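You operate a simulated robot arm through the tools that you are given. There is no shell and no other tool. Be economical: measure what you need, move in short steps, check, and stop when the job is done.

The job below is to be done with a simulated two-armed robot. You get a single attempt, and the scene is never put back.

JOB
Wipe up the spill on the dining table top with the yellow cloth and put it back.

Only the result counts: the job must be done as asked and must still hold three seconds after the hand-in. Knocking over, shifting, dropping, spilling or breaking anything else fails it. Flat cloth is picked up by pressing the open fingertips on it (5 to 10 N) and closing them slowly along it; thin cloth reads only 2 to 8 mm in the jaws.

ROBOT AND FRAMES
Two 7-joint arms with two-finger parallel grippers on one trunk, on a base that drives. Base frame: it is fixed to the floor where the robot stands at the start and does not move with it; the origin is under the middle of the robot, x ahead of it, y to its left, z up; the surface under the hand at the start is at about z = 0.75. Units: m, rad, N and s.
The left shoulder is at the start at [0.02, 0.17, 1.053], the right one opposite. With the tool pointing down near the work surface each hand reaches from about 0.22 to 0.68 m from the robot's upright axis, wherever it stands, measured 20 degrees to its own side. Payload 3.8 kg a hand.
The TCP of each hand is the grasp point between the finger pads, 0.03 m short of the fingertips. In the tool frame z runs along the fingers and y along their closing line. Largest opening 0.11 m; finger width 0.02, thickness 0.01; the body of the gripper, 0.048 by 0.112 m, starts 0.055 m behind the TCP.
Orientation is that of the tool frame in the base frame, as a unit quaternion [x, y, z, w]. With the fingers straight down and closing along the base's y, the tool's x points along the base's -x, its y along +y and its z along -z.

CONTROLS
- The arms move only by the tool step_arm. It takes "left_rows", "right_rows" or both (then of equal length, played together; a hand with none holds still); each is a list of rows, each a list of 6 numbers: the shift along the base's x, y, z in units of 400 mm (1.0 is 400 mm), then the turn, a rotation vector about the base's x, y, z in units of 60 degrees (1.0 is 60 degrees). In form: [[dx, dy, dz, rx, ry, rz], ...]. A call has 1 to 8 rows; each row is the pose to reach, as a shift and turn from the pose commanded when the call began. "left_claw" and "right_claw" are, for a hand that has rows, the opening, from 0 (shut) to 1 (fully open), set as the call begins (left out, the last holds). A call with a number of a shift or a turn outside -1 to 1 is refused whole. Each row takes 0.2 s and may step no farther than 0.05 m and 0.15 rad from the row before; otherwise, or with a gripper value out of range, the whole call is refused. A pose out of reach is approached as far as the arm can. The call stops where the force on the tool passes 40 N (or 10 N more than at its start, if that is more) or the arm is blocked; 0.2 s more then pass. The fingers move at their own pace (about 0.072 m/s each) and stop on an object; they squeeze with about 44 N. The grip force told is the motor's: it shows also when the fingers shut on nothing. Time passes only in rows, and 0.2 s behind the last, so rows that repeat a pose let the fingers close. It gives the time, the measured TCP pose, the force on the tool (base axes), the opening and the grip force at its end, in the units of the frame above (readings bear some noise), with the torque about the TCP (base axes, N m) and any sound that the robot's microphone picked up.
- Cameras (640 x 400 px; columns grow to the right, rows downward): "scene" is now at [0.0995, 0.0006, 1.2118]; the picture's right is [-0.03, -1.00, 0.00], its down [-0.53, 0.01, -0.85] and it looks along [0.85, -0.02, -0.53] (base axes); focal length 267 px, centre (320, 200). "left" rides on the left gripper at [0.072, -0.017, -0.103] in its tool frame; the picture's right is [0.23, 0.97, 0.00], its down [-0.76, 0.18, -0.62] and it looks along [-0.61, 0.14, 0.78] (tool axes); focal length 222 px, centre (320, 200). "right" rides on the right gripper at [0.072, 0.017, -0.103] in its tool frame; the picture's right is [-0.23, 0.97, 0.00], its down [-0.76, -0.18, -0.62] and it looks along [-0.61, -0.14, 0.78] (tool axes); focal length 222 px, centre (320, 200). There is no depth. A picture from a camera that has moved, and an enlarged one, comes with that camera's place and axes in the base frame and with its lens. The place of the scene camera against the robot may be out by one fixed shift of up to 0.018 m in any direction.
- snapshot(camera): a new picture of that camera. The clock stands still meanwhile.
- slide_trunk(by): slides the trunk up (or, below 0, down) by that many m; the arms and the scene camera ride with it, the base frame stays. It gives what a move gives, with no picture.
- drive_base(legs): drives the robot by 1 to 6 legs, each [ahead, turn to the left] in m and rad, along the robot's own axes; the way and the turn of a leg run together, so that a leg with both is an arc; at most 1.5 m and 3.142 rad a leg. The arms and the cameras ride along, it lands a little off, and it stops where it bumps. It gives what a move gives.
- aim_head(pan, tilt): turns the head with the scene camera to pan (to the left, within 1.396 rad either way) and tilt (down, from -0.506 to 1.204), counted from straight ahead of the robot. It gives what a move gives.
- close_up(camera, box): a new picture of the part [left, top, right, bottom] of that camera's present view, enlarged. The clock stands still meanwhile.
- sign_off(): hands the job in; it is judged then, once.

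Go step by step. Nothing tells you exact positions but the pictures and the camera data: compare them with the known pose of the tool, close in by small moves and look again before you grip or let go. The budget is 120 turns and 88 pictures, counting those below and the enlarged ones. Unless the task says otherwise, let go and move clear before handing in, and close with one line.

The tools are called after "Call:" as a command line: name --argument value ..., lists and objects as JSON in quotes. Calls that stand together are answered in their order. step_arm: Moves the arms, as the interface text tells. Its arguments: {"type":"object","properties":{"left_rows":{"type":"array","items":{"type":"array","items":{"type":"number"}}},"left_claw":{"type":"number"},"right_rows":{"type":"array","items":{"type":"array","items":{"type":"number"}}},"right_claw":{"type":"number"}},"required":[]} The other tools are called the same way: slide_trunk (by) slides the trunk up or down; drive_base (legs) drives the base; aim_head (pan, tilt) turns the head that bears the scene camera; snapshot (camera) takes a picture; close_up (camera, box) takes an enlarged picture of a part of a camera's view; sign_off () hands the job in.

At the start:

```text
time_s: 0.0
left_position: [0.4903, 0.3177, 1.04]
left_tool_rot: [0.0, 1.0, 0.0, -0.001]
left_wrist_force: [0.9, 0.7, 0.2]
left_ft_torque: [0.0, 0.01, -0.02]
left_width: 0.1098
left_grip_force: 0.1
right_position: [0.5044, -0.1975, 1.0171]
right_tool_rot: [0.0, 1.0, 0.0, 0.001]
right_wrist_force: [-0.1, 0.6, -0.1]
right_ft_torque: [-0.02, 0.01, 0.01]
right_width: 0.1099
right_grip_force: 0.0
trunk travel left (down, up): [-0.15, 0.42]
robot x, y, heading: [0.0032, -0.0002, -0.001]
head pan, tilt: [-0.028, 0.553]
```

scene: 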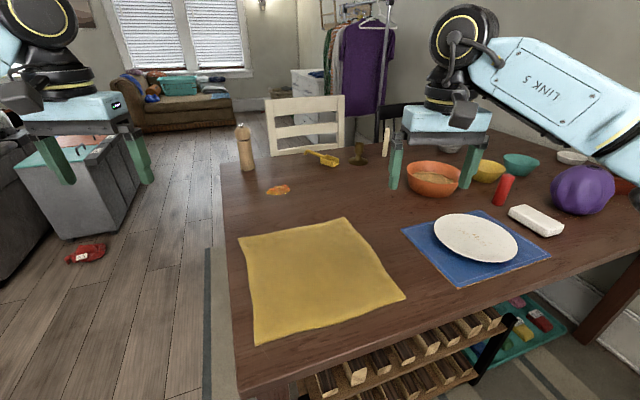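
right: 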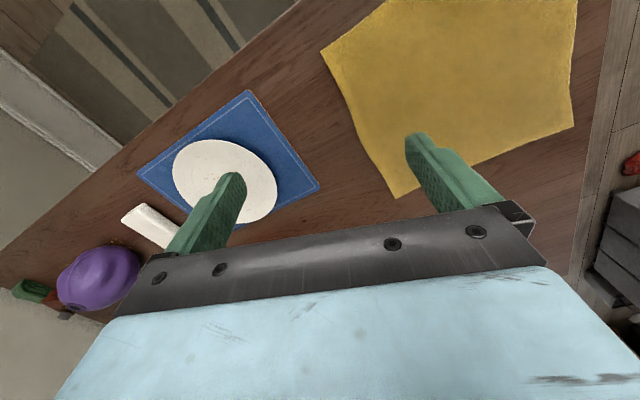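
left: 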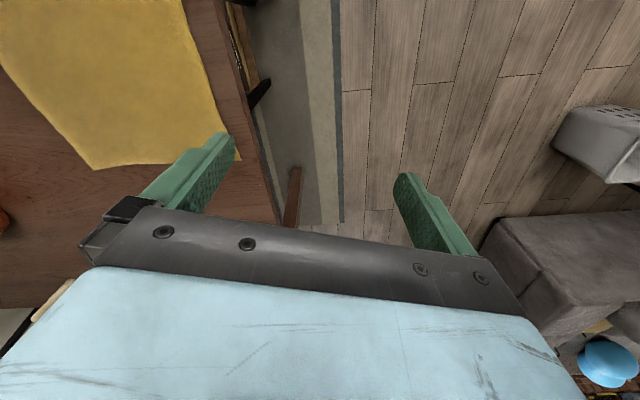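

The cloth lies near (0.55, 0.01) and an orange spill near (0.91, 0.13), which is out of reach from here. I'll look more closely at both, then pick up the cloth and plan to drive round to the left side of the table.

Call:
close_up --camera "scene" --box '[210, 110, 450, 260]'

Call:
aim_head --pan 0.9 --tilt 0.75

Call:
snapshot --camera "scene"

```text
2.67 times, centred on (330, 185) of scene
camera zoom: at [0.0995, 0.0006, 1.2118], right [-0.03, -1.0, 0.0], down [-0.53, 0.01, -0.85], along [0.85, -0.02, -0.53], focal length 711 px, centre (293, 240)
```

zoom: 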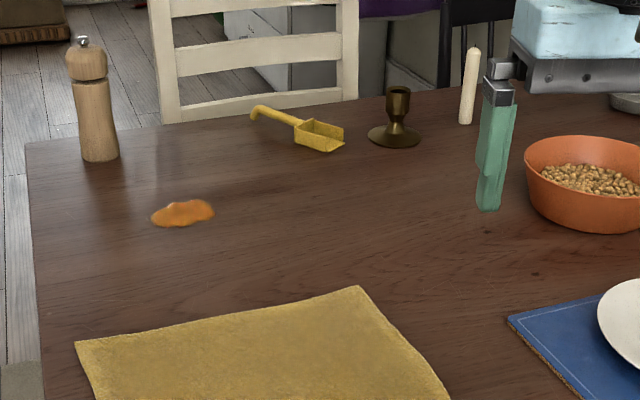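

```text
time_s: 1.2
left_position: [0.4907, 0.3173, 1.0402]
left_tool_rot: [0.0, 1.0, 0.0, -0.001]
left_wrist_force: [1.1, -0.7, 0.7]
left_ft_torque: [0.01, -0.01, 0.01]
left_width: 0.11
left_grip_force: 0.1
right_position: [0.5052, -0.1975, 1.0165]
right_tool_rot: [0.0, 1.0, 0.0, 0.0]
right_wrist_force: [-0.5, 0.0, 0.2]
right_ft_torque: [0.03, 0.01, 0.04]
right_width: 0.1101
right_grip_force: 0.0
trunk travel left (down, up): [-0.15, 0.42]
robot x, y, heading: [-0.0043, -0.0002, -0.001]
head pan, tilt: [0.901, 0.75]
```

```text
83 pictures are left
camera scene: at [0.0613, 0.068, 1.1948], right [0.78, -0.62, 0.0], down [-0.42, -0.53, -0.73], along [0.45, 0.57, -0.68], focal length 267 px, centre (320, 200)
```

scene: 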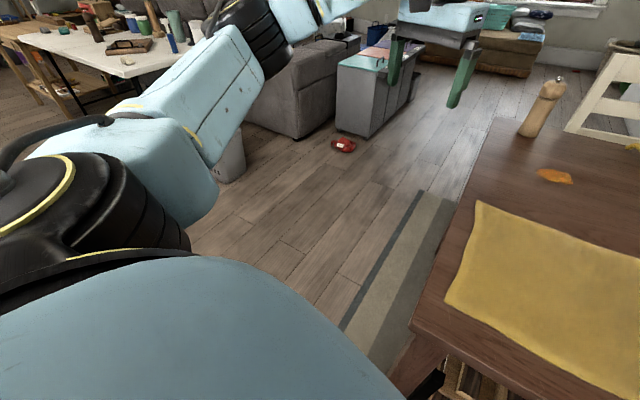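

Plenty of free floor is on the left side. Next I move the right hand above the middle of the cloth and half close its fingers.

Call:
step_arm --right_rows '[[0.022, 0.104, 0, 0, 0, 0], [0.045, 0.208, 0, 0, 0, 0], [0.067, 0.312, 0, 0, 0, 0], [0.09, 0.416, 0, 0, 0, 0], [0.1125, 0.519, 0, 0, 0, 0], [0.1125, 0.519, -0.12, 0, 0, 0], [0.1125, 0.519, -0.24, 0, 0, 0], [0.1125, 0.519, -0.34, 0, 0, 0]]' --right_claw 0.6

Call:
aim_head --pan 0 --tilt 0.75

Call:
snapshot --camera "scene"

Call:
snapshot --camera "right"

```text
time_s: 3.0
left_position: [0.4914, 0.3185, 1.0405]
left_tool_rot: [0.0, 1.0, 0.0, 0.0]
left_wrist_force: [-0.1, 0.0, 0.8]
left_ft_torque: [0.0, 0.02, -0.05]
left_width: 0.11
left_grip_force: 0.1
right_position: [0.5508, 0.0101, 0.8784]
right_tool_rot: [0.0, 1.0, 0.0, 0.001]
right_wrist_force: [0.2, -0.2, 0.1]
right_ft_torque: [0.01, 0.0, -0.01]
right_width: 0.0659
right_grip_force: 0.2
trunk travel left (down, up): [-0.15, 0.42]
robot x, y, heading: [-0.003, -0.0021, 0.002]
head pan, tilt: [0.901, 0.75]
```

```text
time_s: 4.2
left_position: [0.4897, 0.3176, 1.0407]
left_tool_rot: [-0.001, 1.0, 0.0, 0.0]
left_wrist_force: [0.2, 0.7, 0.4]
left_ft_torque: [0.0, 0.0, -0.01]
left_width: 0.1097
left_grip_force: 0.1
right_position: [0.5503, 0.0093, 0.8799]
right_tool_rot: [-0.001, 1.0, 0.001, 0.0]
right_wrist_force: [0.9, -0.2, 0.7]
right_ft_torque: [0.0, 0.01, 0.01]
right_width: 0.0659
right_grip_force: 0.1
trunk travel left (down, up): [-0.15, 0.42]
robot x, y, heading: [-0.0007, -0.0008, -0.001]
head pan, tilt: [0.0, 0.75]
```

```text
82 pictures are left
camera scene: at [0.0927, 0.0032, 1.1948], right [0.0, -1.0, 0.0], down [-0.68, 0.0, -0.73], along [0.73, 0.0, -0.68], focal length 267 px, centre (320, 200)
```

scene: 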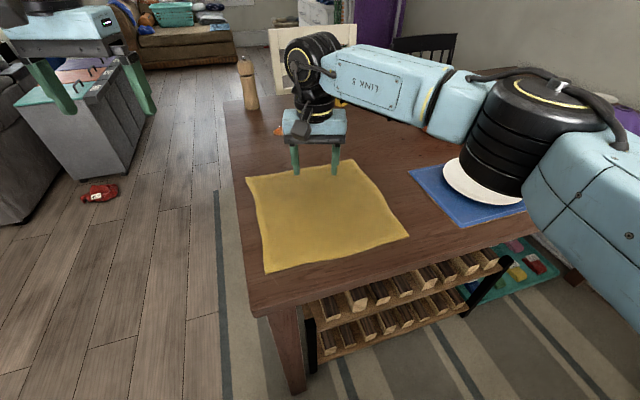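

```text
81 pictures are left
camera right: at [0.4799, 0.0277, 0.983], right [0.23, 0.97, 0.0], down [0.76, -0.18, 0.62], along [0.61, -0.14, -0.78], focal length 222 px, centre (320, 200)
```

right: 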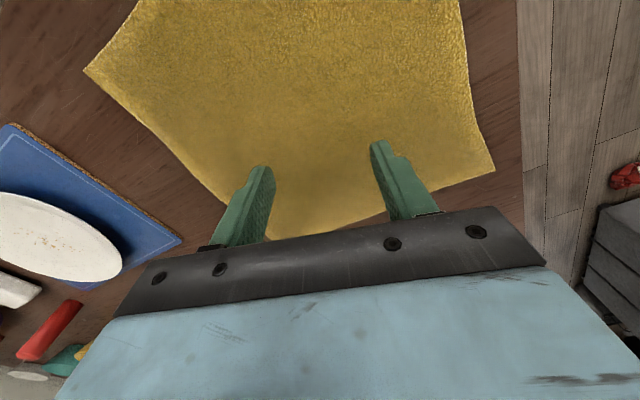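

The right hand is centred over the cloth (corners agree in both cameras). I lower it carefully towards the cloth.

Call:
step_arm --right_rows '[[0, 0, -0.08, 0, 0, 0], [0, 0, -0.16, 0, 0, 0], [0, 0, -0.22, 0, 0, 0]]'

Call:
step_arm --right_rows '[[0, 0, -0.01, 0, 0, 0], [0, 0, -0.015, 0, 0, 0]]'

```text
time_s: 5.0
left_position: [0.4904, 0.3162, 1.0397]
left_tool_rot: [0.0, 1.0, 0.0, 0.0]
left_wrist_force: [-0.5, -0.8, 0.3]
left_ft_torque: [0.03, -0.01, -0.02]
left_width: 0.11
left_grip_force: 0.1
right_position: [0.5499, 0.0107, 0.7911]
right_tool_rot: [0.0, 1.0, 0.0, 0.0]
right_wrist_force: [0.3, 0.1, 0.2]
right_ft_torque: [0.02, 0.01, -0.05]
right_width: 0.066
right_grip_force: 0.0
trunk travel left (down, up): [-0.15, 0.42]
robot x, y, heading: [0.0034, -0.0008, 0.002]
head pan, tilt: [0.0, 0.75]
```

```text
time_s: 5.6
left_position: [0.4907, 0.3173, 1.0399]
left_tool_rot: [0.0, 1.0, 0.001, 0.0]
left_wrist_force: [-0.1, 0.9, 0.3]
left_ft_torque: [-0.01, -0.01, 0.0]
left_width: 0.11
left_grip_force: 0.0
right_position: [0.5501, 0.0108, 0.7859]
right_tool_rot: [0.001, 1.0, 0.001, 0.0]
right_wrist_force: [1.4, 0.8, -0.2]
right_ft_torque: [0.01, 0.0, 0.0]
right_width: 0.0657
right_grip_force: 0.1
trunk travel left (down, up): [-0.15, 0.42]
robot x, y, heading: [0.0005, -0.0029, 0.001]
head pan, tilt: [0.0, 0.75]
```

No contact yet at z = 0.786. I go down by 2 to 3 mm at a time.

Call:
step_arm --right_rows '[[0, 0, -0.005, 0, 0, 0], [0, 0, -0.01, 0, 0, 0]]'

Call:
step_arm --right_rows '[[0, 0, -0.004, 0, 0, 0], [0, 0, -0.004, 0, 0, 0]]'

```text
time_s: 6.2
left_position: [0.489, 0.3175, 1.041]
left_tool_rot: [0.0, 1.0, 0.0, 0.0]
left_wrist_force: [0.5, 0.5, -0.2]
left_ft_torque: [-0.02, -0.01, 0.03]
left_width: 0.1101
left_grip_force: 0.1
right_position: [0.5501, 0.0107, 0.7837]
right_tool_rot: [0.0, 1.0, 0.001, 0.001]
right_wrist_force: [0.1, -1.2, 10.6]
right_ft_torque: [0.0, 0.02, -0.01]
right_width: 0.0659
right_grip_force: 0.0
trunk travel left (down, up): [-0.15, 0.42]
robot x, y, heading: [0.0038, -0.0004, -0.001]
head pan, tilt: [0.0, 0.75]
```

```text
time_s: 6.8
left_position: [0.4888, 0.3177, 1.0412]
left_tool_rot: [0.0, 1.0, 0.0, 0.0]
left_wrist_force: [0.5, -0.3, 0.4]
left_ft_torque: [0.0, 0.02, -0.01]
left_width: 0.1099
left_grip_force: 0.0
right_position: [0.5505, 0.0105, 0.7829]
right_tool_rot: [0.0, 1.0, 0.0, 0.002]
right_wrist_force: [1.3, -0.2, 22.7]
right_ft_torque: [-0.05, -0.05, 0.01]
right_width: 0.0661
right_grip_force: 0.2
trunk travel left (down, up): [-0.15, 0.42]
robot x, y, heading: [0.0013, -0.0011, 0.005]
head pan, tilt: [0.0, 0.75]
```

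Contact is at z of about 0.783, but at 22.7 N it is too hard. I ease up 2 mm and then close in small stages.

Call:
step_arm --right_rows '[[0, 0, 0.005, 0, 0, 0]]'

Call:
step_arm --right_rows '[[0, 0, 0, 0, 0, 0]]' --right_claw 0.5

```text
time_s: 7.2
left_position: [0.49, 0.3164, 1.0399]
left_tool_rot: [0.001, 1.0, 0.0, 0.0]
left_wrist_force: [-0.2, -0.3, -0.3]
left_ft_torque: [-0.02, 0.01, 0.01]
left_width: 0.1104
left_grip_force: 0.1
right_position: [0.5496, 0.0095, 0.7818]
right_tool_rot: [0.001, 1.0, 0.0, 0.001]
right_wrist_force: [3.7, 2.1, 16.0]
right_ft_torque: [0.07, -0.15, 0.01]
right_width: 0.0662
right_grip_force: 0.1
trunk travel left (down, up): [-0.15, 0.42]
robot x, y, heading: [0.0019, -0.0021, 0.0]
head pan, tilt: [0.0, 0.75]
```

```text
time_s: 7.6
left_position: [0.4879, 0.3171, 1.0405]
left_tool_rot: [0.0, 1.0, 0.001, 0.001]
left_wrist_force: [0.4, -0.1, 0.0]
left_ft_torque: [-0.02, -0.01, 0.03]
left_width: 0.11
left_grip_force: 0.1
right_position: [0.5487, 0.0104, 0.7836]
right_tool_rot: [0.0, 1.0, 0.0, 0.0]
right_wrist_force: [1.3, 0.0, 15.0]
right_ft_torque: [-0.01, 0.03, -0.01]
right_width: 0.0547
right_grip_force: 0.0
trunk travel left (down, up): [-0.15, 0.42]
robot x, y, heading: [0.0018, 0.0013, 0.001]
head pan, tilt: [0.0, 0.75]
```

Call:
step_arm --right_rows '[[0, 0, 0.003, 0, 0, 0], [0, 0, 0.003, 0, 0, 0]]' --right_claw 0.4

Call:
step_arm --right_rows '[[0, 0, 0, 0, 0, 0], [0, 0, 0, 0, 0, 0]]' --right_claw 0.3

Call:
step_arm --right_rows '[[0, 0, 0, 0, 0, 0], [0, 0, 0, 0, 0, 0]]' --right_claw 0.2

Call:
snapshot --camera "right"

```text
time_s: 8.2
left_position: [0.4897, 0.317, 1.0391]
left_tool_rot: [0.0, 1.0, 0.0, -0.001]
left_wrist_force: [-0.2, 1.0, -0.4]
left_ft_torque: [-0.02, 0.01, 0.03]
left_width: 0.1103
left_grip_force: 0.0
right_position: [0.5487, 0.0104, 0.7831]
right_tool_rot: [0.0, 1.0, 0.001, -0.001]
right_wrist_force: [-1.2, 0.9, 8.6]
right_ft_torque: [0.02, 0.03, 0.01]
right_width: 0.0434
right_grip_force: 0.1
trunk travel left (down, up): [-0.15, 0.42]
robot x, y, heading: [-0.0045, -0.002, -0.002]
head pan, tilt: [0.0, 0.75]
```

```text
time_s: 8.8
left_position: [0.4902, 0.3166, 1.0393]
left_tool_rot: [0.001, 1.0, 0.0, 0.0]
left_wrist_force: [0.3, 0.3, -0.1]
left_ft_torque: [-0.01, -0.02, 0.02]
left_width: 0.1102
left_grip_force: 0.1
right_position: [0.5499, 0.01, 0.7841]
right_tool_rot: [0.0, 1.0, 0.0, 0.0]
right_wrist_force: [-0.7, -0.2, 5.4]
right_ft_torque: [0.02, 0.02, 0.01]
right_width: 0.0325
right_grip_force: 0.0
trunk travel left (down, up): [-0.15, 0.42]
robot x, y, heading: [-0.0021, -0.0003, 0.001]
head pan, tilt: [0.0, 0.75]
```

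```text
time_s: 9.4
left_position: [0.4899, 0.3176, 1.0408]
left_tool_rot: [0.0, 1.0, -0.001, 0.0]
left_wrist_force: [-0.5, -0.9, 0.3]
left_ft_torque: [-0.02, 0.04, 0.01]
left_width: 0.11
left_grip_force: 0.0
right_position: [0.5495, 0.0099, 0.7855]
right_tool_rot: [0.0, 1.0, 0.0, 0.0]
right_wrist_force: [0.5, 0.5, 4.1]
right_ft_torque: [-0.02, -0.02, -0.02]
right_width: 0.0218
right_grip_force: 0.0
trunk travel left (down, up): [-0.15, 0.42]
robot x, y, heading: [0.0012, -0.0012, 0.003]
head pan, tilt: [0.0, 0.75]
```

```text
80 pictures are left
camera right: at [0.4788, 0.0278, 0.8868], right [0.23, 0.97, 0.0], down [0.76, -0.18, 0.62], along [0.61, -0.14, -0.78], focal length 222 px, centre (320, 200)
```

right: 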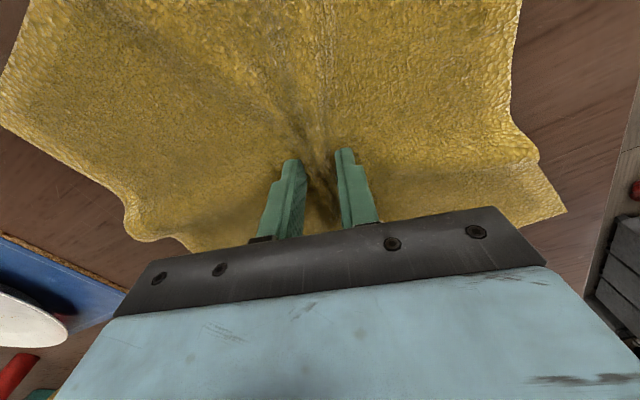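

The cloth is gathering between the fingers. I hold light pressure and close the rest of the way.

Call:
step_arm --right_rows '[[0, 0, -0.0015, 0, 0, 0], [0, 0, -0.0015, 0, 0, 0]]' --right_claw 0.1

Call:
step_arm --right_rows '[[0, 0, 0, 0, 0, 0], [0, 0, 0, 0, 0, 0], [0, 0, 0, 0, 0, 0]]' --right_claw 0

Call:
step_arm --right_rows '[[0, 0, 0.1, 0, 0, 0], [0, 0, 0.2, 0, 0, 0], [0, 0, 0.3, 0, 0, 0], [0, 0, 0.4, 0, 0, 0], [0, 0, 0.5, 0, 0, 0], [0, 0, 0.6, 0, 0, 0], [0, 0, 0.7, 0, 0, 0], [0, 0, 0.7, 0, 0, 0]]'

Call:
snapshot --camera "scene"

```text
time_s: 10.0
left_position: [0.4905, 0.3175, 1.0414]
left_tool_rot: [0.0, 1.0, 0.0, 0.001]
left_wrist_force: [-0.3, 0.9, -0.2]
left_ft_torque: [0.0, -0.04, 0.01]
left_width: 0.1101
left_grip_force: 0.0
right_position: [0.5494, 0.0091, 0.7842]
right_tool_rot: [0.0, 1.0, 0.0, 0.0]
right_wrist_force: [0.6, -1.0, 5.0]
right_ft_torque: [0.03, -0.01, 0.02]
right_width: 0.0106
right_grip_force: 4.8
trunk travel left (down, up): [-0.15, 0.42]
robot x, y, heading: [0.0014, 0.0011, 0.002]
head pan, tilt: [0.0, 0.75]
```

```text
time_s: 10.8
left_position: [0.4894, 0.3176, 1.0399]
left_tool_rot: [0.0, 1.0, 0.0, 0.0]
left_wrist_force: [0.6, -0.2, 0.3]
left_ft_torque: [0.02, 0.01, 0.0]
left_width: 0.1099
left_grip_force: 0.0
right_position: [0.549, 0.0105, 0.7839]
right_tool_rot: [0.0, 1.0, 0.0, 0.0]
right_wrist_force: [0.3, 0.2, 5.8]
right_ft_torque: [0.02, -0.05, 0.01]
right_width: 0.0065
right_grip_force: 43.5
trunk travel left (down, up): [-0.15, 0.42]
robot x, y, heading: [-0.0022, -0.002, -0.002]
head pan, tilt: [0.0, 0.75]
```

```text
time_s: 12.6
left_position: [0.4903, 0.3176, 1.0411]
left_tool_rot: [0.0, 1.0, 0.0, 0.001]
left_wrist_force: [-0.3, -0.7, -0.8]
left_ft_torque: [0.02, 0.0, -0.06]
left_width: 0.1101
left_grip_force: 0.1
right_position: [0.5513, 0.0088, 1.063]
right_tool_rot: [0.0, 1.0, 0.0, 0.001]
right_wrist_force: [0.1, -0.1, -0.6]
right_ft_torque: [0.03, 0.0, 0.01]
right_width: 0.0064
right_grip_force: 44.2
trunk travel left (down, up): [-0.15, 0.42]
robot x, y, heading: [-0.0001, -0.0037, -0.001]
head pan, tilt: [0.0, 0.75]
```

```text
79 pictures are left
camera scene: at [0.0929, 0.0028, 1.1948], right [0.0, -1.0, 0.0], down [-0.68, 0.0, -0.73], along [0.73, 0.0, -0.68], focal length 267 px, centre (320, 200)
```

scene: 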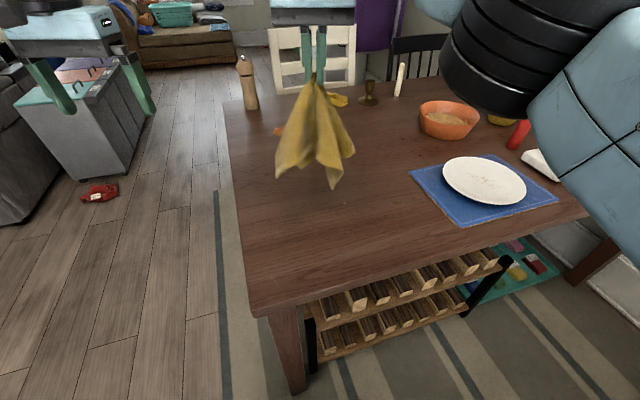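

The cloth is firmly held and clear of the table. I raise the trunk for clearance over the pepper mill, back off from the table and drive round its left end.

Call:
slide_trunk --by 0.2

Call:
drive_base --legs '[[-0.3, 0], [0, 1.12], [0.69, 0], [0, -0.867]]'

Call:
snapshot --camera "scene"

```text
time_s: 14.8
left_position: [0.4897, 0.318, 1.2405]
left_tool_rot: [0.0, 1.0, 0.0, 0.0]
left_wrist_force: [0.2, -0.5, -0.1]
left_ft_torque: [0.01, 0.0, 0.01]
left_width: 0.1102
left_grip_force: 0.0
right_position: [0.5506, 0.0093, 1.2628]
right_tool_rot: [0.0, 1.0, 0.0, 0.0]
right_wrist_force: [-0.7, 0.0, 0.2]
right_ft_torque: [0.07, -0.01, -0.02]
right_width: 0.0065
right_grip_force: 43.7
trunk travel left (down, up): [-0.35, 0.22]
robot x, y, heading: [-0.0033, -0.0008, 0.002]
head pan, tilt: [0.0, 0.75]
```

```text
time_s: 25.3
left_position: [0.4185, 1.0352, 1.2404]
left_tool_rot: [-0.111, 0.994, 0.0, 0.0]
left_wrist_force: [0.3, -0.3, 0.6]
left_ft_torque: [0.03, 0.07, -0.02]
left_width: 0.1103
left_grip_force: 0.1
right_position: [0.5442, 0.7481, 1.2629]
right_tool_rot: [-0.111, 0.994, 0.0, 0.0]
right_wrist_force: [-0.6, -0.6, -1.1]
right_ft_torque: [0.04, 0.0, 0.18]
right_width: 0.0063
right_grip_force: 44.8
trunk travel left (down, up): [-0.35, 0.22]
robot x, y, heading: [0.0083, 0.6185, 0.225]
head pan, tilt: [0.0, 0.75]
```

```text
78 pictures are left
camera scene: at [0.1005, 0.6438, 1.3948], right [0.22, -0.98, 0.0], down [-0.67, -0.15, -0.73], along [0.71, 0.16, -0.68], focal length 267 px, centre (320, 200)
```

scene: 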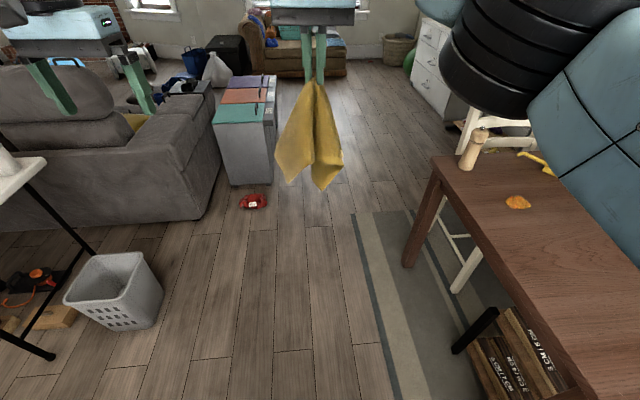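

The robot is where intended and the spill again reads at about (0.915, 0.115). I drive along the table's left side and turn to face it.

Call:
drive_base --legs '[[0, 0.033], [0.832, 0], [0, -1.52]]'

Call:
snapshot --camera "scene"

```text
time_s: 33.8
left_position: [1.2616, 0.454, 1.2412]
left_tool_rot: [0.594, 0.805, 0.0, 0.0]
left_wrist_force: [-0.5, 0.6, -0.8]
left_ft_torque: [-0.01, 0.01, -0.01]
left_width: 0.1102
left_grip_force: 0.1
right_position: [0.986, 0.3088, 1.2644]
right_tool_rot: [0.594, 0.805, 0.0, 0.0]
right_wrist_force: [0.7, 0.3, 0.2]
right_ft_torque: [0.02, -0.01, 0.16]
right_width: 0.0065
right_grip_force: 44.1
trunk travel left (down, up): [-0.35, 0.22]
robot x, y, heading: [0.8123, 0.8303, -1.268]
head pan, tilt: [0.0, 0.75]
```

```text
77 pictures are left
camera scene: at [0.833, 0.7334, 1.3948], right [-0.96, -0.3, 0.0], down [-0.2, 0.65, -0.73], along [0.22, -0.7, -0.68], focal length 267 px, centre (320, 200)
```

scene: 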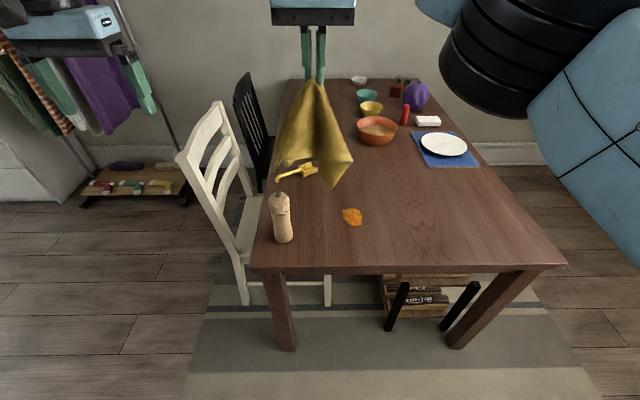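

The spill reads at (0.915, 0.117) and the mill at (1.10, 0.28). I shift the cloth hand away from the mill and drive forward to the table.

Call:
step_arm --right_rows '[[-0.12, 0, 0, 0, 0, 0], [-0.24, 0, 0, 0, 0, 0], [-0.36, 0, 0, 0, 0, 0], [-0.48, 0, 0, 0, 0, 0]]'

Call:
drive_base --legs '[[0.19, 0]]'

Call:
snapshot --camera "scene"

```text
time_s: 34.8
left_position: [1.2603, 0.4568, 1.2409]
left_tool_rot: [0.593, 0.805, 0.0, 0.001]
left_wrist_force: [0.7, -0.2, 0.5]
left_ft_torque: [-0.03, -0.01, -0.01]
left_width: 0.11
left_grip_force: 0.0
right_position: [0.7912, 0.3081, 1.2628]
right_tool_rot: [0.593, 0.805, 0.0, 0.0]
right_wrist_force: [-0.8, 0.6, -1.5]
right_ft_torque: [0.0, -0.01, 0.19]
right_width: 0.0064
right_grip_force: 44.2
trunk travel left (down, up): [-0.35, 0.22]
robot x, y, heading: [0.8162, 0.8267, -1.274]
head pan, tilt: [0.0, 0.75]
```

```text
time_s: 36.4
left_position: [1.3179, 0.2728, 1.2401]
left_tool_rot: [0.593, 0.805, 0.0, 0.0]
left_wrist_force: [-0.8, 0.1, -0.2]
left_ft_torque: [0.02, -0.02, 0.01]
left_width: 0.1101
left_grip_force: 0.1
right_position: [0.8507, 0.1253, 1.2624]
right_tool_rot: [0.594, 0.805, 0.0, 0.0]
right_wrist_force: [0.0, -0.7, -0.5]
right_ft_torque: [0.01, 0.0, 0.22]
right_width: 0.0062
right_grip_force: 43.9
trunk travel left (down, up): [-0.35, 0.22]
robot x, y, heading: [0.8679, 0.6486, -1.266]
head pan, tilt: [0.0, 0.75]
```

```text
76 pictures are left
camera scene: at [0.8895, 0.5517, 1.3948], right [-0.96, -0.3, 0.0], down [-0.2, 0.65, -0.73], along [0.22, -0.7, -0.68], focal length 267 px, centre (320, 200)
```

scene: 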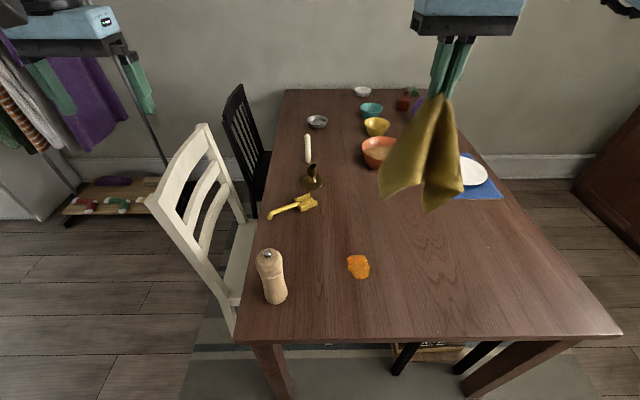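

The left hand is close to the chair, so I raise it before lowering the trunk. The cloth will come down a little to the spill's right, away from the mill.

Call:
step_arm --left_rows '[[0, 0, 0.12, 0, 0, 0], [0, 0, 0.24, 0, 0, 0], [0, 0, 0.36, 0, 0, 0], [0, 0, 0.48, 0, 0, 0]]' --right_rows '[[0, -0.03, 0, 0, 0, 0], [0, -0.06, 0, 0, 0, 0], [0, -0.06, 0, 0, 0, 0], [0, -0.06, 0, 0, 0, 0]]'

Call:
slide_trunk --by -0.2

Call:
step_arm --right_rows '[[0, 0, -0.1, 0, 0, 0], [0, 0, -0.2, 0, 0, 0], [0, 0, -0.3, 0, 0, 0], [0, 0, -0.4, 0, 0, 0], [0, 0, -0.5, 0, 0, 0]]'

Call:
snapshot --camera "scene"

```text
time_s: 37.4
left_position: [1.3135, 0.2741, 1.4328]
left_tool_rot: [0.594, 0.804, 0.0, 0.002]
left_wrist_force: [-0.5, 0.4, 0.7]
left_ft_torque: [-0.05, 0.0, -0.01]
left_width: 0.1101
left_grip_force: 0.1
right_position: [0.8478, 0.1011, 1.2632]
right_tool_rot: [0.593, 0.805, 0.0, 0.002]
right_wrist_force: [0.0, -0.7, -0.1]
right_ft_torque: [0.0, -0.06, 0.21]
right_width: 0.0063
right_grip_force: 44.1
trunk travel left (down, up): [-0.35, 0.22]
robot x, y, heading: [0.8693, 0.6471, -1.273]
head pan, tilt: [0.0, 0.75]
```

```text
time_s: 39.5
left_position: [1.3168, 0.2742, 1.2332]
left_tool_rot: [0.594, 0.805, 0.0, 0.0]
left_wrist_force: [-0.2, -1.1, -0.7]
left_ft_torque: [0.0, 0.0, -0.03]
left_width: 0.1099
left_grip_force: 0.1
right_position: [0.85, 0.1017, 1.0638]
right_tool_rot: [0.593, 0.805, 0.0, 0.0]
right_wrist_force: [-0.1, -0.7, -1.1]
right_ft_torque: [-0.02, 0.0, 0.18]
right_width: 0.0065
right_grip_force: 43.9
trunk travel left (down, up): [-0.15, 0.42]
robot x, y, heading: [0.8677, 0.6486, -1.266]
head pan, tilt: [0.0, 0.75]
```

```text
time_s: 40.8
left_position: [1.3168, 0.2732, 1.2321]
left_tool_rot: [0.593, 0.805, 0.0, 0.0]
left_wrist_force: [-0.1, 0.3, 0.5]
left_ft_torque: [-0.02, 0.01, -0.03]
left_width: 0.1099
left_grip_force: 0.1
right_position: [0.8501, 0.1026, 0.8625]
right_tool_rot: [0.593, 0.805, -0.001, 0.0]
right_wrist_force: [-0.4, -0.3, -0.2]
right_ft_torque: [-0.03, 0.01, 0.19]
right_width: 0.0062
right_grip_force: 44.2
trunk travel left (down, up): [-0.15, 0.42]
robot x, y, heading: [0.8722, 0.6506, -1.278]
head pan, tilt: [0.0, 0.75]
```

```text
75 pictures are left
camera scene: at [0.8892, 0.5522, 1.1948], right [-0.96, -0.3, 0.0], down [-0.2, 0.65, -0.73], along [0.22, -0.7, -0.68], focal length 267 px, centre (320, 200)
```

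scene: 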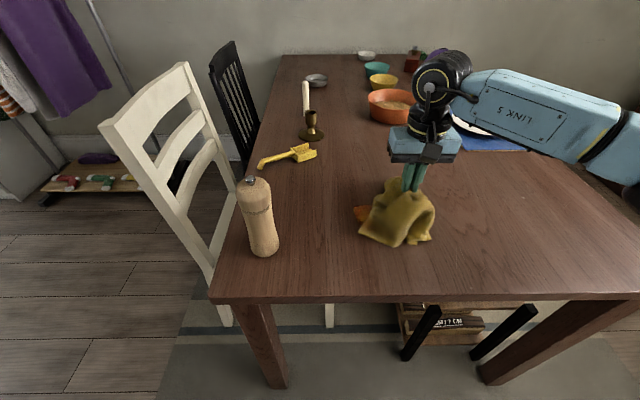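

The cloth is bunching next to the spill. I press it down to the table.

Call:
step_arm --right_rows '[[0, 0, -0.05, 0, 0, 0], [0, 0, -0.1, 0, 0, 0], [0, 0, -0.15, 0, 0, 0], [0, 0, -0.17, 0, 0, 0]]'

Call:
step_arm --right_rows '[[0, 0, -0.008, 0, 0, 0], [0, 0, -0.016, 0, 0, 0]]'

```text
time_s: 41.8
left_position: [1.318, 0.2741, 1.2319]
left_tool_rot: [0.594, 0.804, -0.001, 0.001]
left_wrist_force: [0.2, 0.1, 0.4]
left_ft_torque: [-0.01, -0.03, 0.0]
left_width: 0.1098
left_grip_force: 0.0
right_position: [0.8501, 0.1028, 0.7946]
right_tool_rot: [0.593, 0.805, 0.0, 0.0]
right_wrist_force: [0.3, 0.2, 1.8]
right_ft_torque: [0.0, -0.02, 0.17]
right_width: 0.0063
right_grip_force: 44.1
trunk travel left (down, up): [-0.15, 0.42]
robot x, y, heading: [0.8679, 0.651, -1.27]
head pan, tilt: [0.0, 0.75]
```

```text
time_s: 42.4
left_position: [1.3177, 0.2735, 1.233]
left_tool_rot: [0.594, 0.805, -0.001, 0.001]
left_wrist_force: [-0.4, -0.3, -0.3]
left_ft_torque: [-0.02, -0.06, 0.01]
left_width: 0.1102
left_grip_force: 0.1
right_position: [0.8502, 0.1022, 0.7901]
right_tool_rot: [0.593, 0.805, -0.001, 0.001]
right_wrist_force: [0.2, -0.2, 8.5]
right_ft_torque: [0.0, -0.06, 0.17]
right_width: 0.0063
right_grip_force: 44.3
trunk travel left (down, up): [-0.15, 0.42]
robot x, y, heading: [0.8733, 0.6472, -1.275]
head pan, tilt: [0.0, 0.75]
```

Pressing at 8.5 N. I stroke across the spill and back.

Call:
step_arm --right_rows '[[0.05, 0.01, 0, 0, 0, 0], [0.1, 0.02, 0, 0, 0, 0], [0.15, 0.03, 0, 0, 0, 0], [0.2, 0.035, 0, 0, 0, 0], [0.25, 0.04, 0, 0, 0, 0]]'

Call:
snapshot --camera "scene"

Call:
step_arm --right_rows '[[-0.05, -0.05, 0, 0, 0, 0], [-0.1, -0.06, 0, 0, 0, 0], [-0.15, -0.06, 0, 0, 0, 0], [-0.2, -0.06, 0, 0, 0, 0], [-0.25, -0.06, 0, 0, 0, 0], [-0.3, -0.06, 0, 0, 0, 0]]'

Call:
snapshot --camera "scene"

```text
time_s: 43.5
left_position: [1.317, 0.2756, 1.2331]
left_tool_rot: [0.593, 0.805, -0.001, 0.001]
left_wrist_force: [-0.9, -0.1, -0.5]
left_ft_torque: [-0.02, 0.03, -0.01]
left_width: 0.1101
left_grip_force: 0.0
right_position: [0.9494, 0.1184, 0.7884]
right_tool_rot: [0.594, 0.805, 0.0, 0.0]
right_wrist_force: [-2.8, 0.2, 7.9]
right_ft_torque: [0.05, 0.0, 0.16]
right_width: 0.0062
right_grip_force: 43.7
trunk travel left (down, up): [-0.15, 0.42]
robot x, y, heading: [0.8686, 0.6498, -1.273]
head pan, tilt: [0.0, 0.75]
```

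```text
74 pictures are left
camera scene: at [0.8893, 0.5531, 1.1949], right [-0.96, -0.3, 0.0], down [-0.2, 0.65, -0.73], along [0.22, -0.7, -0.68], focal length 267 px, centre (320, 200)
```

scene: 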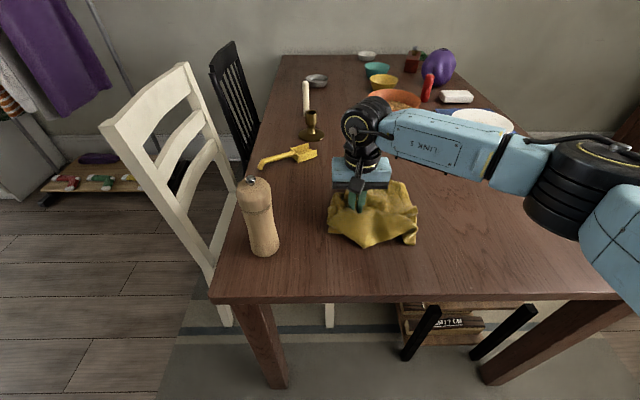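

```text
time_s: 45.0
left_position: [1.3167, 0.2732, 1.2339]
left_tool_rot: [0.593, 0.805, -0.001, 0.001]
left_wrist_force: [0.5, -0.6, 0.1]
left_ft_torque: [-0.01, 0.0, 0.0]
left_width: 0.1099
left_grip_force: 0.0
right_position: [0.8293, 0.0935, 0.7891]
right_tool_rot: [0.593, 0.805, -0.002, 0.001]
right_wrist_force: [2.1, 0.1, 7.5]
right_ft_torque: [0.0, -0.14, 0.16]
right_width: 0.0064
right_grip_force: 43.7
trunk travel left (down, up): [-0.15, 0.42]
robot x, y, heading: [0.8713, 0.6467, -1.27]
head pan, tilt: [0.0, 0.75]
```

```text
73 pictures are left
camera scene: at [0.8892, 0.5529, 1.1949], right [-0.96, -0.3, 0.0], down [-0.2, 0.65, -0.73], along [0.22, -0.7, -0.68], focal length 267 px, centre (320, 200)
```

scene: 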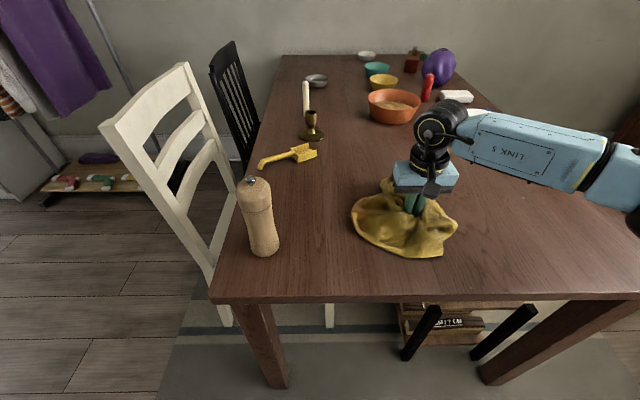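

The cloth still partly covers the spill place. I wipe again along neighbouring lines, then move aside to look.

Call:
step_arm --right_rows '[[0.06, 0.05, 0, 0, 0, 0], [0.12, 0.1, 0, 0, 0, 0], [0.18, 0.11, 0, 0, 0, 0], [0.24, 0.11, 0, 0, 0, 0], [0.3, 0.11, 0, 0, 0, 0], [0.32, 0.07, 0, 0, 0, 0], [0.32, 0.03, 0, 0, 0, 0]]'

Call:
step_arm --right_rows '[[-0.06, -0.01, 0, 0, 0, 0], [-0.12, -0.01, 0, 0, 0, 0], [-0.18, -0.01, 0, 0, 0, 0], [-0.24, -0.01, 0, 0, 0, 0], [-0.3, -0.01, 0, 0, 0, 0], [-0.36, -0.02, 0, 0, 0, 0], [-0.42, -0.03, 0, 0, 0, 0], [-0.48, -0.04, 0, 0, 0, 0]]'

Call:
snapshot --camera "scene"

```text
time_s: 46.5
left_position: [1.3165, 0.2739, 1.2328]
left_tool_rot: [0.593, 0.805, 0.0, 0.001]
left_wrist_force: [0.0, -0.3, -0.2]
left_ft_torque: [-0.02, 0.0, -0.01]
left_width: 0.1099
left_grip_force: 0.2
right_position: [0.9583, 0.1067, 0.789]
right_tool_rot: [0.593, 0.805, 0.0, 0.001]
right_wrist_force: [-1.1, 2.2, 7.1]
right_ft_torque: [0.06, -0.05, 0.19]
right_width: 0.0065
right_grip_force: 44.1
trunk travel left (down, up): [-0.15, 0.42]
robot x, y, heading: [0.8693, 0.6502, -1.269]
head pan, tilt: [0.0, 0.75]
```

```text
time_s: 48.4
left_position: [1.3168, 0.2749, 1.2337]
left_tool_rot: [0.593, 0.805, 0.0, 0.001]
left_wrist_force: [-0.6, 0.6, -0.1]
left_ft_torque: [-0.02, 0.0, -0.01]
left_width: 0.11
left_grip_force: 0.0
right_position: [0.7662, 0.0906, 0.7887]
right_tool_rot: [0.592, 0.806, 0.0, 0.0]
right_wrist_force: [2.0, 0.0, 7.2]
right_ft_torque: [0.02, -0.13, 0.14]
right_width: 0.0062
right_grip_force: 44.5
trunk travel left (down, up): [-0.15, 0.42]
robot x, y, heading: [0.8689, 0.6496, -1.27]
head pan, tilt: [0.0, 0.75]
```

```text
72 pictures are left
camera scene: at [0.8893, 0.553, 1.1949], right [-0.96, -0.3, 0.0], down [-0.2, 0.65, -0.73], along [0.22, -0.7, -0.68], focal length 267 px, centre (320, 200)
```

scene: 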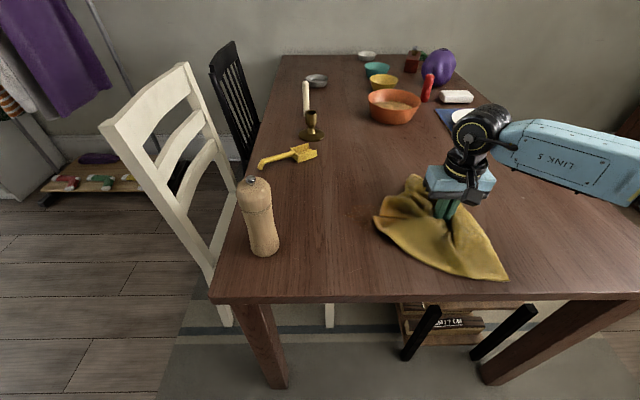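

Call:
close_up --camera "scene" --box '[280, 160, 440, 260]'

```text
4.00 times, centred on (360, 210) of scene
camera zoom: at [0.8893, 0.553, 1.1949], right [-0.96, -0.3, 0.0], down [-0.2, 0.65, -0.73], along [0.22, -0.7, -0.68], focal length 1067 px, centre (160, 160)
```

zoom: 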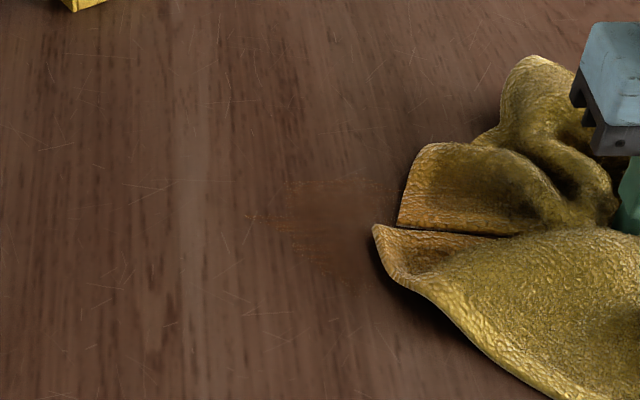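

A faint residue rim remains over x 0.88–0.97, y 0.075–0.16. I wipe this area in a raster with slightly more pressure.

Call:
step_arm --right_rows '[[0.08, 0.05, -0.003, 0, 0, 0], [0.16, 0.11, -0.004, 0, 0, 0], [0.235, 0.16, -0.004, 0, 0, 0], [0.3, 0.165, -0.004, 0, 0, 0], [0.36, 0.165, -0.004, 0, 0, 0], [0.42, 0.165, -0.004, 0, 0, 0], [0.48, 0.165, -0.004, 0, 0, 0], [0.53, 0.1, -0.004, 0, 0, 0]]'

Call:
step_arm --right_rows '[[-0.08, 0, 0, 0, 0, 0], [-0.16, 0, 0, 0, 0, 0], [-0.24, 0, 0, 0, 0, 0], [-0.3, 0, 0, 0, 0, 0], [-0.3, -0.07, 0, 0, 0, 0], [-0.22, -0.08, 0, 0, 0, 0], [-0.14, -0.08, 0, 0, 0, 0], [-0.06, -0.08, 0, 0, 0, 0]]'

Call:
step_arm --right_rows '[[0.04, 0, 0, 0, 0, 0], [0.04, -0.06, 0, 0, 0, 0], [-0.04, -0.06, 0, 0, 0, 0], [-0.12, -0.06, 0, 0, 0, 0], [-0.2, -0.06, 0, 0, 0, 0], [-0.28, -0.06, 0, 0, 0, 0], [-0.36, -0.06, 0, 0, 0, 0], [-0.46, -0.06, 0, 0, 0, 0]]'

Call:
close_up --camera "scene" --box '[230, 150, 470, 300]'

```text
time_s: 50.1
left_position: [1.317, 0.2751, 1.2326]
left_tool_rot: [0.593, 0.806, 0.0, 0.001]
left_wrist_force: [0.2, 0.0, -0.2]
left_ft_torque: [0.02, 0.0, 0.02]
left_width: 0.1101
left_grip_force: 0.0
right_position: [0.9801, 0.1306, 0.787]
right_tool_rot: [0.593, 0.805, 0.0, 0.001]
right_wrist_force: [-0.7, 3.5, 11.5]
right_ft_torque: [0.17, -0.07, 0.16]
right_width: 0.0063
right_grip_force: 44.4
trunk travel left (down, up): [-0.15, 0.42]
robot x, y, heading: [0.8728, 0.6482, -1.275]
head pan, tilt: [0.0, 0.75]
```

```text
time_s: 52.0
left_position: [1.3174, 0.2748, 1.2328]
left_tool_rot: [0.593, 0.805, 0.0, 0.0]
left_wrist_force: [0.0, 0.3, 0.4]
left_ft_torque: [0.05, 0.0, 0.0]
left_width: 0.1099
left_grip_force: 0.2
right_position: [0.9553, 0.0982, 0.7862]
right_tool_rot: [0.594, 0.805, 0.0, 0.001]
right_wrist_force: [-2.9, 0.0, 13.3]
right_ft_torque: [0.04, -0.02, 0.17]
right_width: 0.0059
right_grip_force: 43.9
trunk travel left (down, up): [-0.15, 0.42]
robot x, y, heading: [0.87, 0.6525, -1.272]
head pan, tilt: [0.0, 0.75]
```

```text
time_s: 53.8
left_position: [1.3166, 0.2757, 1.2321]
left_tool_rot: [0.593, 0.805, -0.001, 0.0]
left_wrist_force: [-0.5, -0.1, 0.0]
left_ft_torque: [0.0, -0.01, -0.01]
left_width: 0.11
left_grip_force: 0.0
right_position: [0.7699, 0.0742, 0.7884]
right_tool_rot: [0.593, 0.805, -0.001, 0.001]
right_wrist_force: [3.1, -0.3, 15.7]
right_ft_torque: [0.08, -0.19, 0.11]
right_width: 0.0061
right_grip_force: 44.2
trunk travel left (down, up): [-0.15, 0.42]
robot x, y, heading: [0.8696, 0.6507, -1.279]
head pan, tilt: [0.0, 0.75]
```

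```text
2.67 times, centred on (350, 225) of scene
camera zoom: at [0.8892, 0.5535, 1.195], right [-0.96, -0.3, 0.0], down [-0.2, 0.65, -0.73], along [0.22, -0.7, -0.68], focal length 711 px, centre (240, 133)
```

zoom: 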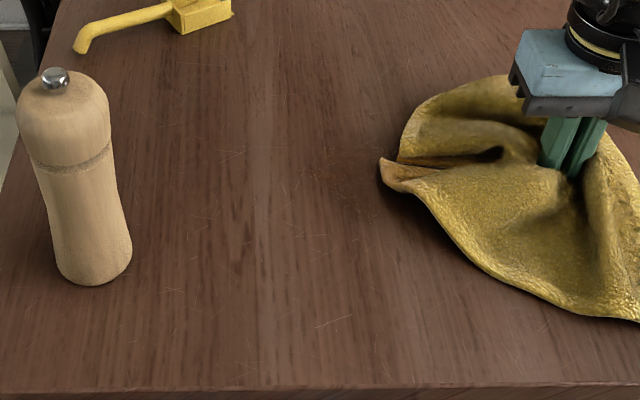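

Almost gone, with faint specks left near the cloth's edge. I lift the cloth to inspect the whole area.

Call:
step_arm --right_rows '[[-0.05, 0, 0.1, 0, 0, 0], [-0.1, 0, 0.2, 0, 0, 0], [-0.1, 0, 0.3, 0, 0, 0], [-0.1, 0, 0.4, 0, 0, 0], [-0.1, 0, 0.5, 0, 0, 0]]'

Call:
snapshot --camera "scene"

Call:
close_up --camera "scene" --box '[310, 170, 438, 250]'

```text
time_s: 55.0
left_position: [1.3174, 0.2738, 1.2315]
left_tool_rot: [0.594, 0.805, 0.0, 0.001]
left_wrist_force: [-0.2, -0.3, -0.4]
left_ft_torque: [0.0, 0.01, 0.02]
left_width: 0.1101
left_grip_force: 0.1
right_position: [0.7292, 0.0737, 0.9888]
right_tool_rot: [0.593, 0.805, 0.0, 0.0]
right_wrist_force: [-0.5, -0.4, -1.1]
right_ft_torque: [0.0, 0.03, 0.17]
right_width: 0.0064
right_grip_force: 44.2
trunk travel left (down, up): [-0.15, 0.42]
robot x, y, heading: [0.87, 0.6457, -1.265]
head pan, tilt: [0.0, 0.75]
```

```text
69 pictures are left
camera scene: at [0.8895, 0.5526, 1.1948], right [-0.96, -0.3, 0.0], down [-0.2, 0.65, -0.73], along [0.22, -0.7, -0.68], focal length 267 px, centre (320, 200)
```

scene: 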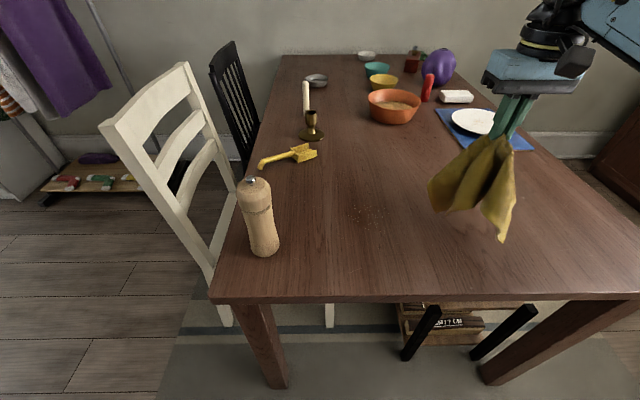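

```text
5.00 times, centred on (374, 210) of scene
camera zoom: at [0.8895, 0.5526, 1.1948], right [-0.96, -0.3, 0.0], down [-0.2, 0.65, -0.73], along [0.22, -0.7, -0.68], focal length 1334 px, centre (50, 150)
```

zoom: 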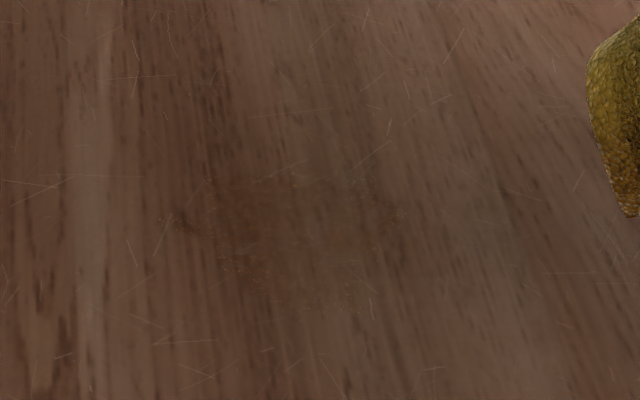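

Only a very faint film remains. One more dense raster over the same patch.

Call:
step_arm --right_rows '[[0.1, 0.05, -0.1, 0, 0, 0], [0.15, 0.05, -0.2, 0, 0, 0], [0.18, 0.05, -0.3, 0, 0, 0], [0.18, 0.05, -0.4, 0, 0, 0], [0.18, 0.05, -0.48, 0, 0, 0], [0.18, 0.05, -0.5, 0, 0, 0]]'

Call:
step_arm --right_rows '[[0.08, 0.08, 0, 0, 0, 0], [0.15, 0.165, 0, 0, 0, 0], [0.21, 0.165, 0, 0, 0, 0], [0.28, 0.165, 0, 0, 0, 0], [0.35, 0.165, 0, 0, 0, 0], [0.41, 0.165, 0, 0, 0, 0], [0.43, 0.11, 0, 0, 0, 0], [0.36, 0.11, 0, 0, 0, 0]]'

Call:
step_arm --right_rows '[[-0.07, 0, 0, 0, 0, 0], [-0.14, 0, 0, 0, 0, 0], [-0.21, 0, 0, 0, 0, 0], [-0.21, -0.06, 0, 0, 0, 0], [-0.14, -0.06, 0, 0, 0, 0], [-0.07, -0.06, 0, 0, 0, 0], [0, -0.06, 0, 0, 0, 0], [0.07, -0.06, 0, 0, 0, 0]]'

Call:
step_arm --right_rows '[[0, -0.06, 0, 0, 0, 0], [-0.07, -0.06, 0, 0, 0, 0], [-0.14, -0.06, 0, 0, 0, 0], [-0.21, -0.06, 0, 0, 0, 0], [-0.28, -0.06, 0, 0, 0, 0], [-0.28, -0.12, 0, 0, 0, 0], [-0.2, -0.12, 0, 0, 0, 0], [-0.12, -0.12, 0, 0, 0, 0]]'

Call:
step_arm --right_rows '[[0.06, 0, 0, 0, 0, 0], [0.12, 0, 0, 0, 0, 0], [0.06, 0.06, 0, 0, 0, 0], [-0.03, 0.1, 0, 0, 0, 0], [-0.11, 0.1, 0, 0, 0, 0], [-0.2, 0.08, 0, 0, 0, 0], [-0.3, 0.05, 0, 0, 0, 0], [-0.4, 0, 0, 0, 0, 0]]'

Call:
step_arm --right_rows '[[-0.05, 0, 0.1, 0, 0, 0], [-0.1, 0, 0.2, 0, 0, 0], [-0.1, 0, 0.3, 0, 0, 0], [-0.1, 0, 0.4, 0, 0, 0], [-0.1, 0, 0.5, 0, 0, 0]]'

Call:
snapshot --camera "scene"

Call:
close_up --camera "scene" --box '[310, 170, 438, 250]'

```text
refused: row 1 steps farther than a row can; nothing moved
```

```text
time_s: 56.8
left_position: [1.3156, 0.273, 1.2339]
left_tool_rot: [0.594, 0.805, 0.0, 0.001]
left_wrist_force: [-0.1, 0.6, 0.8]
left_ft_torque: [-0.01, -0.02, 0.0]
left_width: 0.1102
left_grip_force: 0.1
right_position: [0.8741, 0.1172, 0.9863]
right_tool_rot: [0.593, 0.805, -0.001, 0.0]
right_wrist_force: [-0.8, 0.4, -0.8]
right_ft_torque: [0.02, 0.01, 0.15]
right_width: 0.0065
right_grip_force: 43.8
trunk travel left (down, up): [-0.15, 0.42]
robot x, y, heading: [0.8661, 0.6463, -1.271]
head pan, tilt: [0.0, 0.75]
```

```text
time_s: 58.5
left_position: [1.3185, 0.2745, 1.2322]
left_tool_rot: [0.593, 0.805, 0.0, 0.0]
left_wrist_force: [0.6, 0.7, -0.2]
left_ft_torque: [0.0, 0.01, -0.02]
left_width: 0.1099
left_grip_force: 0.0
right_position: [0.9037, 0.0931, 0.9864]
right_tool_rot: [0.593, 0.806, -0.001, 0.0]
right_wrist_force: [0.9, -0.8, -0.5]
right_ft_torque: [0.0, -0.04, 0.12]
right_width: 0.0064
right_grip_force: 43.8
trunk travel left (down, up): [-0.15, 0.42]
robot x, y, heading: [0.8727, 0.6475, -1.275]
head pan, tilt: [0.0, 0.75]
```

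```text
time_s: 60.4
left_position: [1.317, 0.2744, 1.2316]
left_tool_rot: [0.594, 0.805, -0.001, 0.0]
left_wrist_force: [0.2, 0.2, 0.2]
left_ft_torque: [0.01, 0.06, -0.01]
left_width: 0.1097
left_grip_force: 0.0
right_position: [0.8552, 0.0465, 0.9867]
right_tool_rot: [0.594, 0.805, 0.0, 0.001]
right_wrist_force: [0.5, -0.2, -0.5]
right_ft_torque: [0.0, -0.01, 0.15]
right_width: 0.0062
right_grip_force: 44.2
trunk travel left (down, up): [-0.15, 0.42]
robot x, y, heading: [0.8702, 0.6501, -1.272]
head pan, tilt: [0.0, 0.75]
```

```text
time_s: 62.1
left_position: [1.3164, 0.2737, 1.2324]
left_tool_rot: [0.593, 0.805, 0.0, 0.002]
left_wrist_force: [0.5, -0.8, -0.7]
left_ft_torque: [0.02, 0.05, -0.01]
left_width: 0.1102
left_grip_force: 0.0
right_position: [0.6933, 0.045, 0.9865]
right_tool_rot: [0.593, 0.805, 0.0, 0.0]
right_wrist_force: [-0.3, -0.2, 0.6]
right_ft_torque: [-0.02, -0.02, 0.16]
right_width: 0.0063
right_grip_force: 43.7
trunk travel left (down, up): [-0.15, 0.42]
robot x, y, heading: [0.8691, 0.6475, -1.267]
head pan, tilt: [0.0, 0.75]
```

```text
time_s: 63.4
left_position: [1.3178, 0.2749, 1.232]
left_tool_rot: [0.594, 0.805, -0.001, 0.001]
left_wrist_force: [-0.1, 0.4, -0.1]
left_ft_torque: [0.01, 0.01, -0.01]
left_width: 0.1101
left_grip_force: 0.0
right_position: [0.6548, 0.0529, 1.1848]
right_tool_rot: [0.593, 0.805, -0.001, 0.002]
right_wrist_force: [0.1, -0.2, -0.4]
right_ft_torque: [0.0, -0.02, 0.19]
right_width: 0.0062
right_grip_force: 43.9
right hand out of reach, approached as far as the arm can: row 5
trunk travel left (down, up): [-0.15, 0.42]
robot x, y, heading: [0.8688, 0.6465, -1.268]
head pan, tilt: [0.0, 0.75]
```

```text
67 pictures are left
camera scene: at [0.8895, 0.5531, 1.1949], right [-0.96, -0.3, 0.0], down [-0.2, 0.65, -0.73], along [0.22, -0.7, -0.68], focal length 267 px, centre (320, 200)
```

scene: 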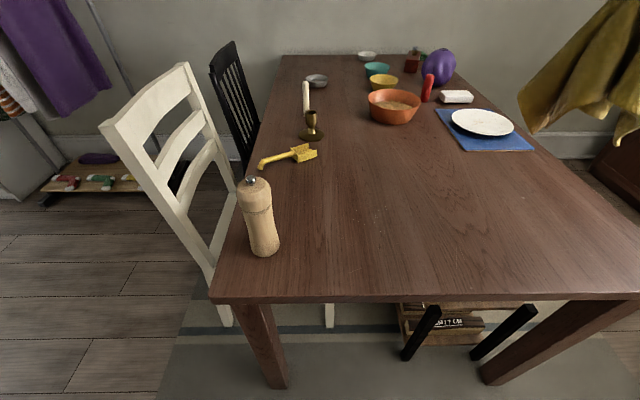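

```text
5.00 times, centred on (374, 210) of scene
camera zoom: at [0.8895, 0.5531, 1.1949], right [-0.96, -0.3, 0.0], down [-0.2, 0.65, -0.73], along [0.22, -0.7, -0.68], focal length 1334 px, centre (50, 150)
```

zoom: 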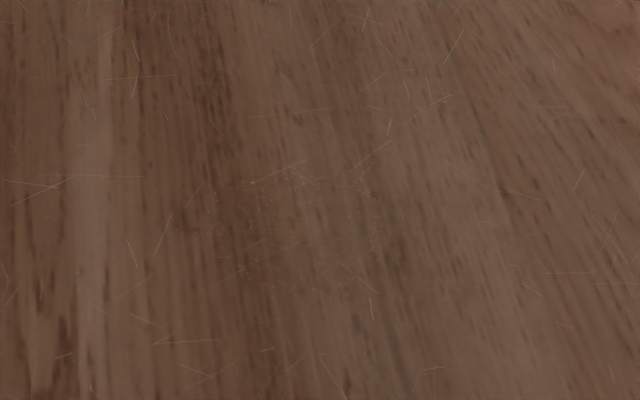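

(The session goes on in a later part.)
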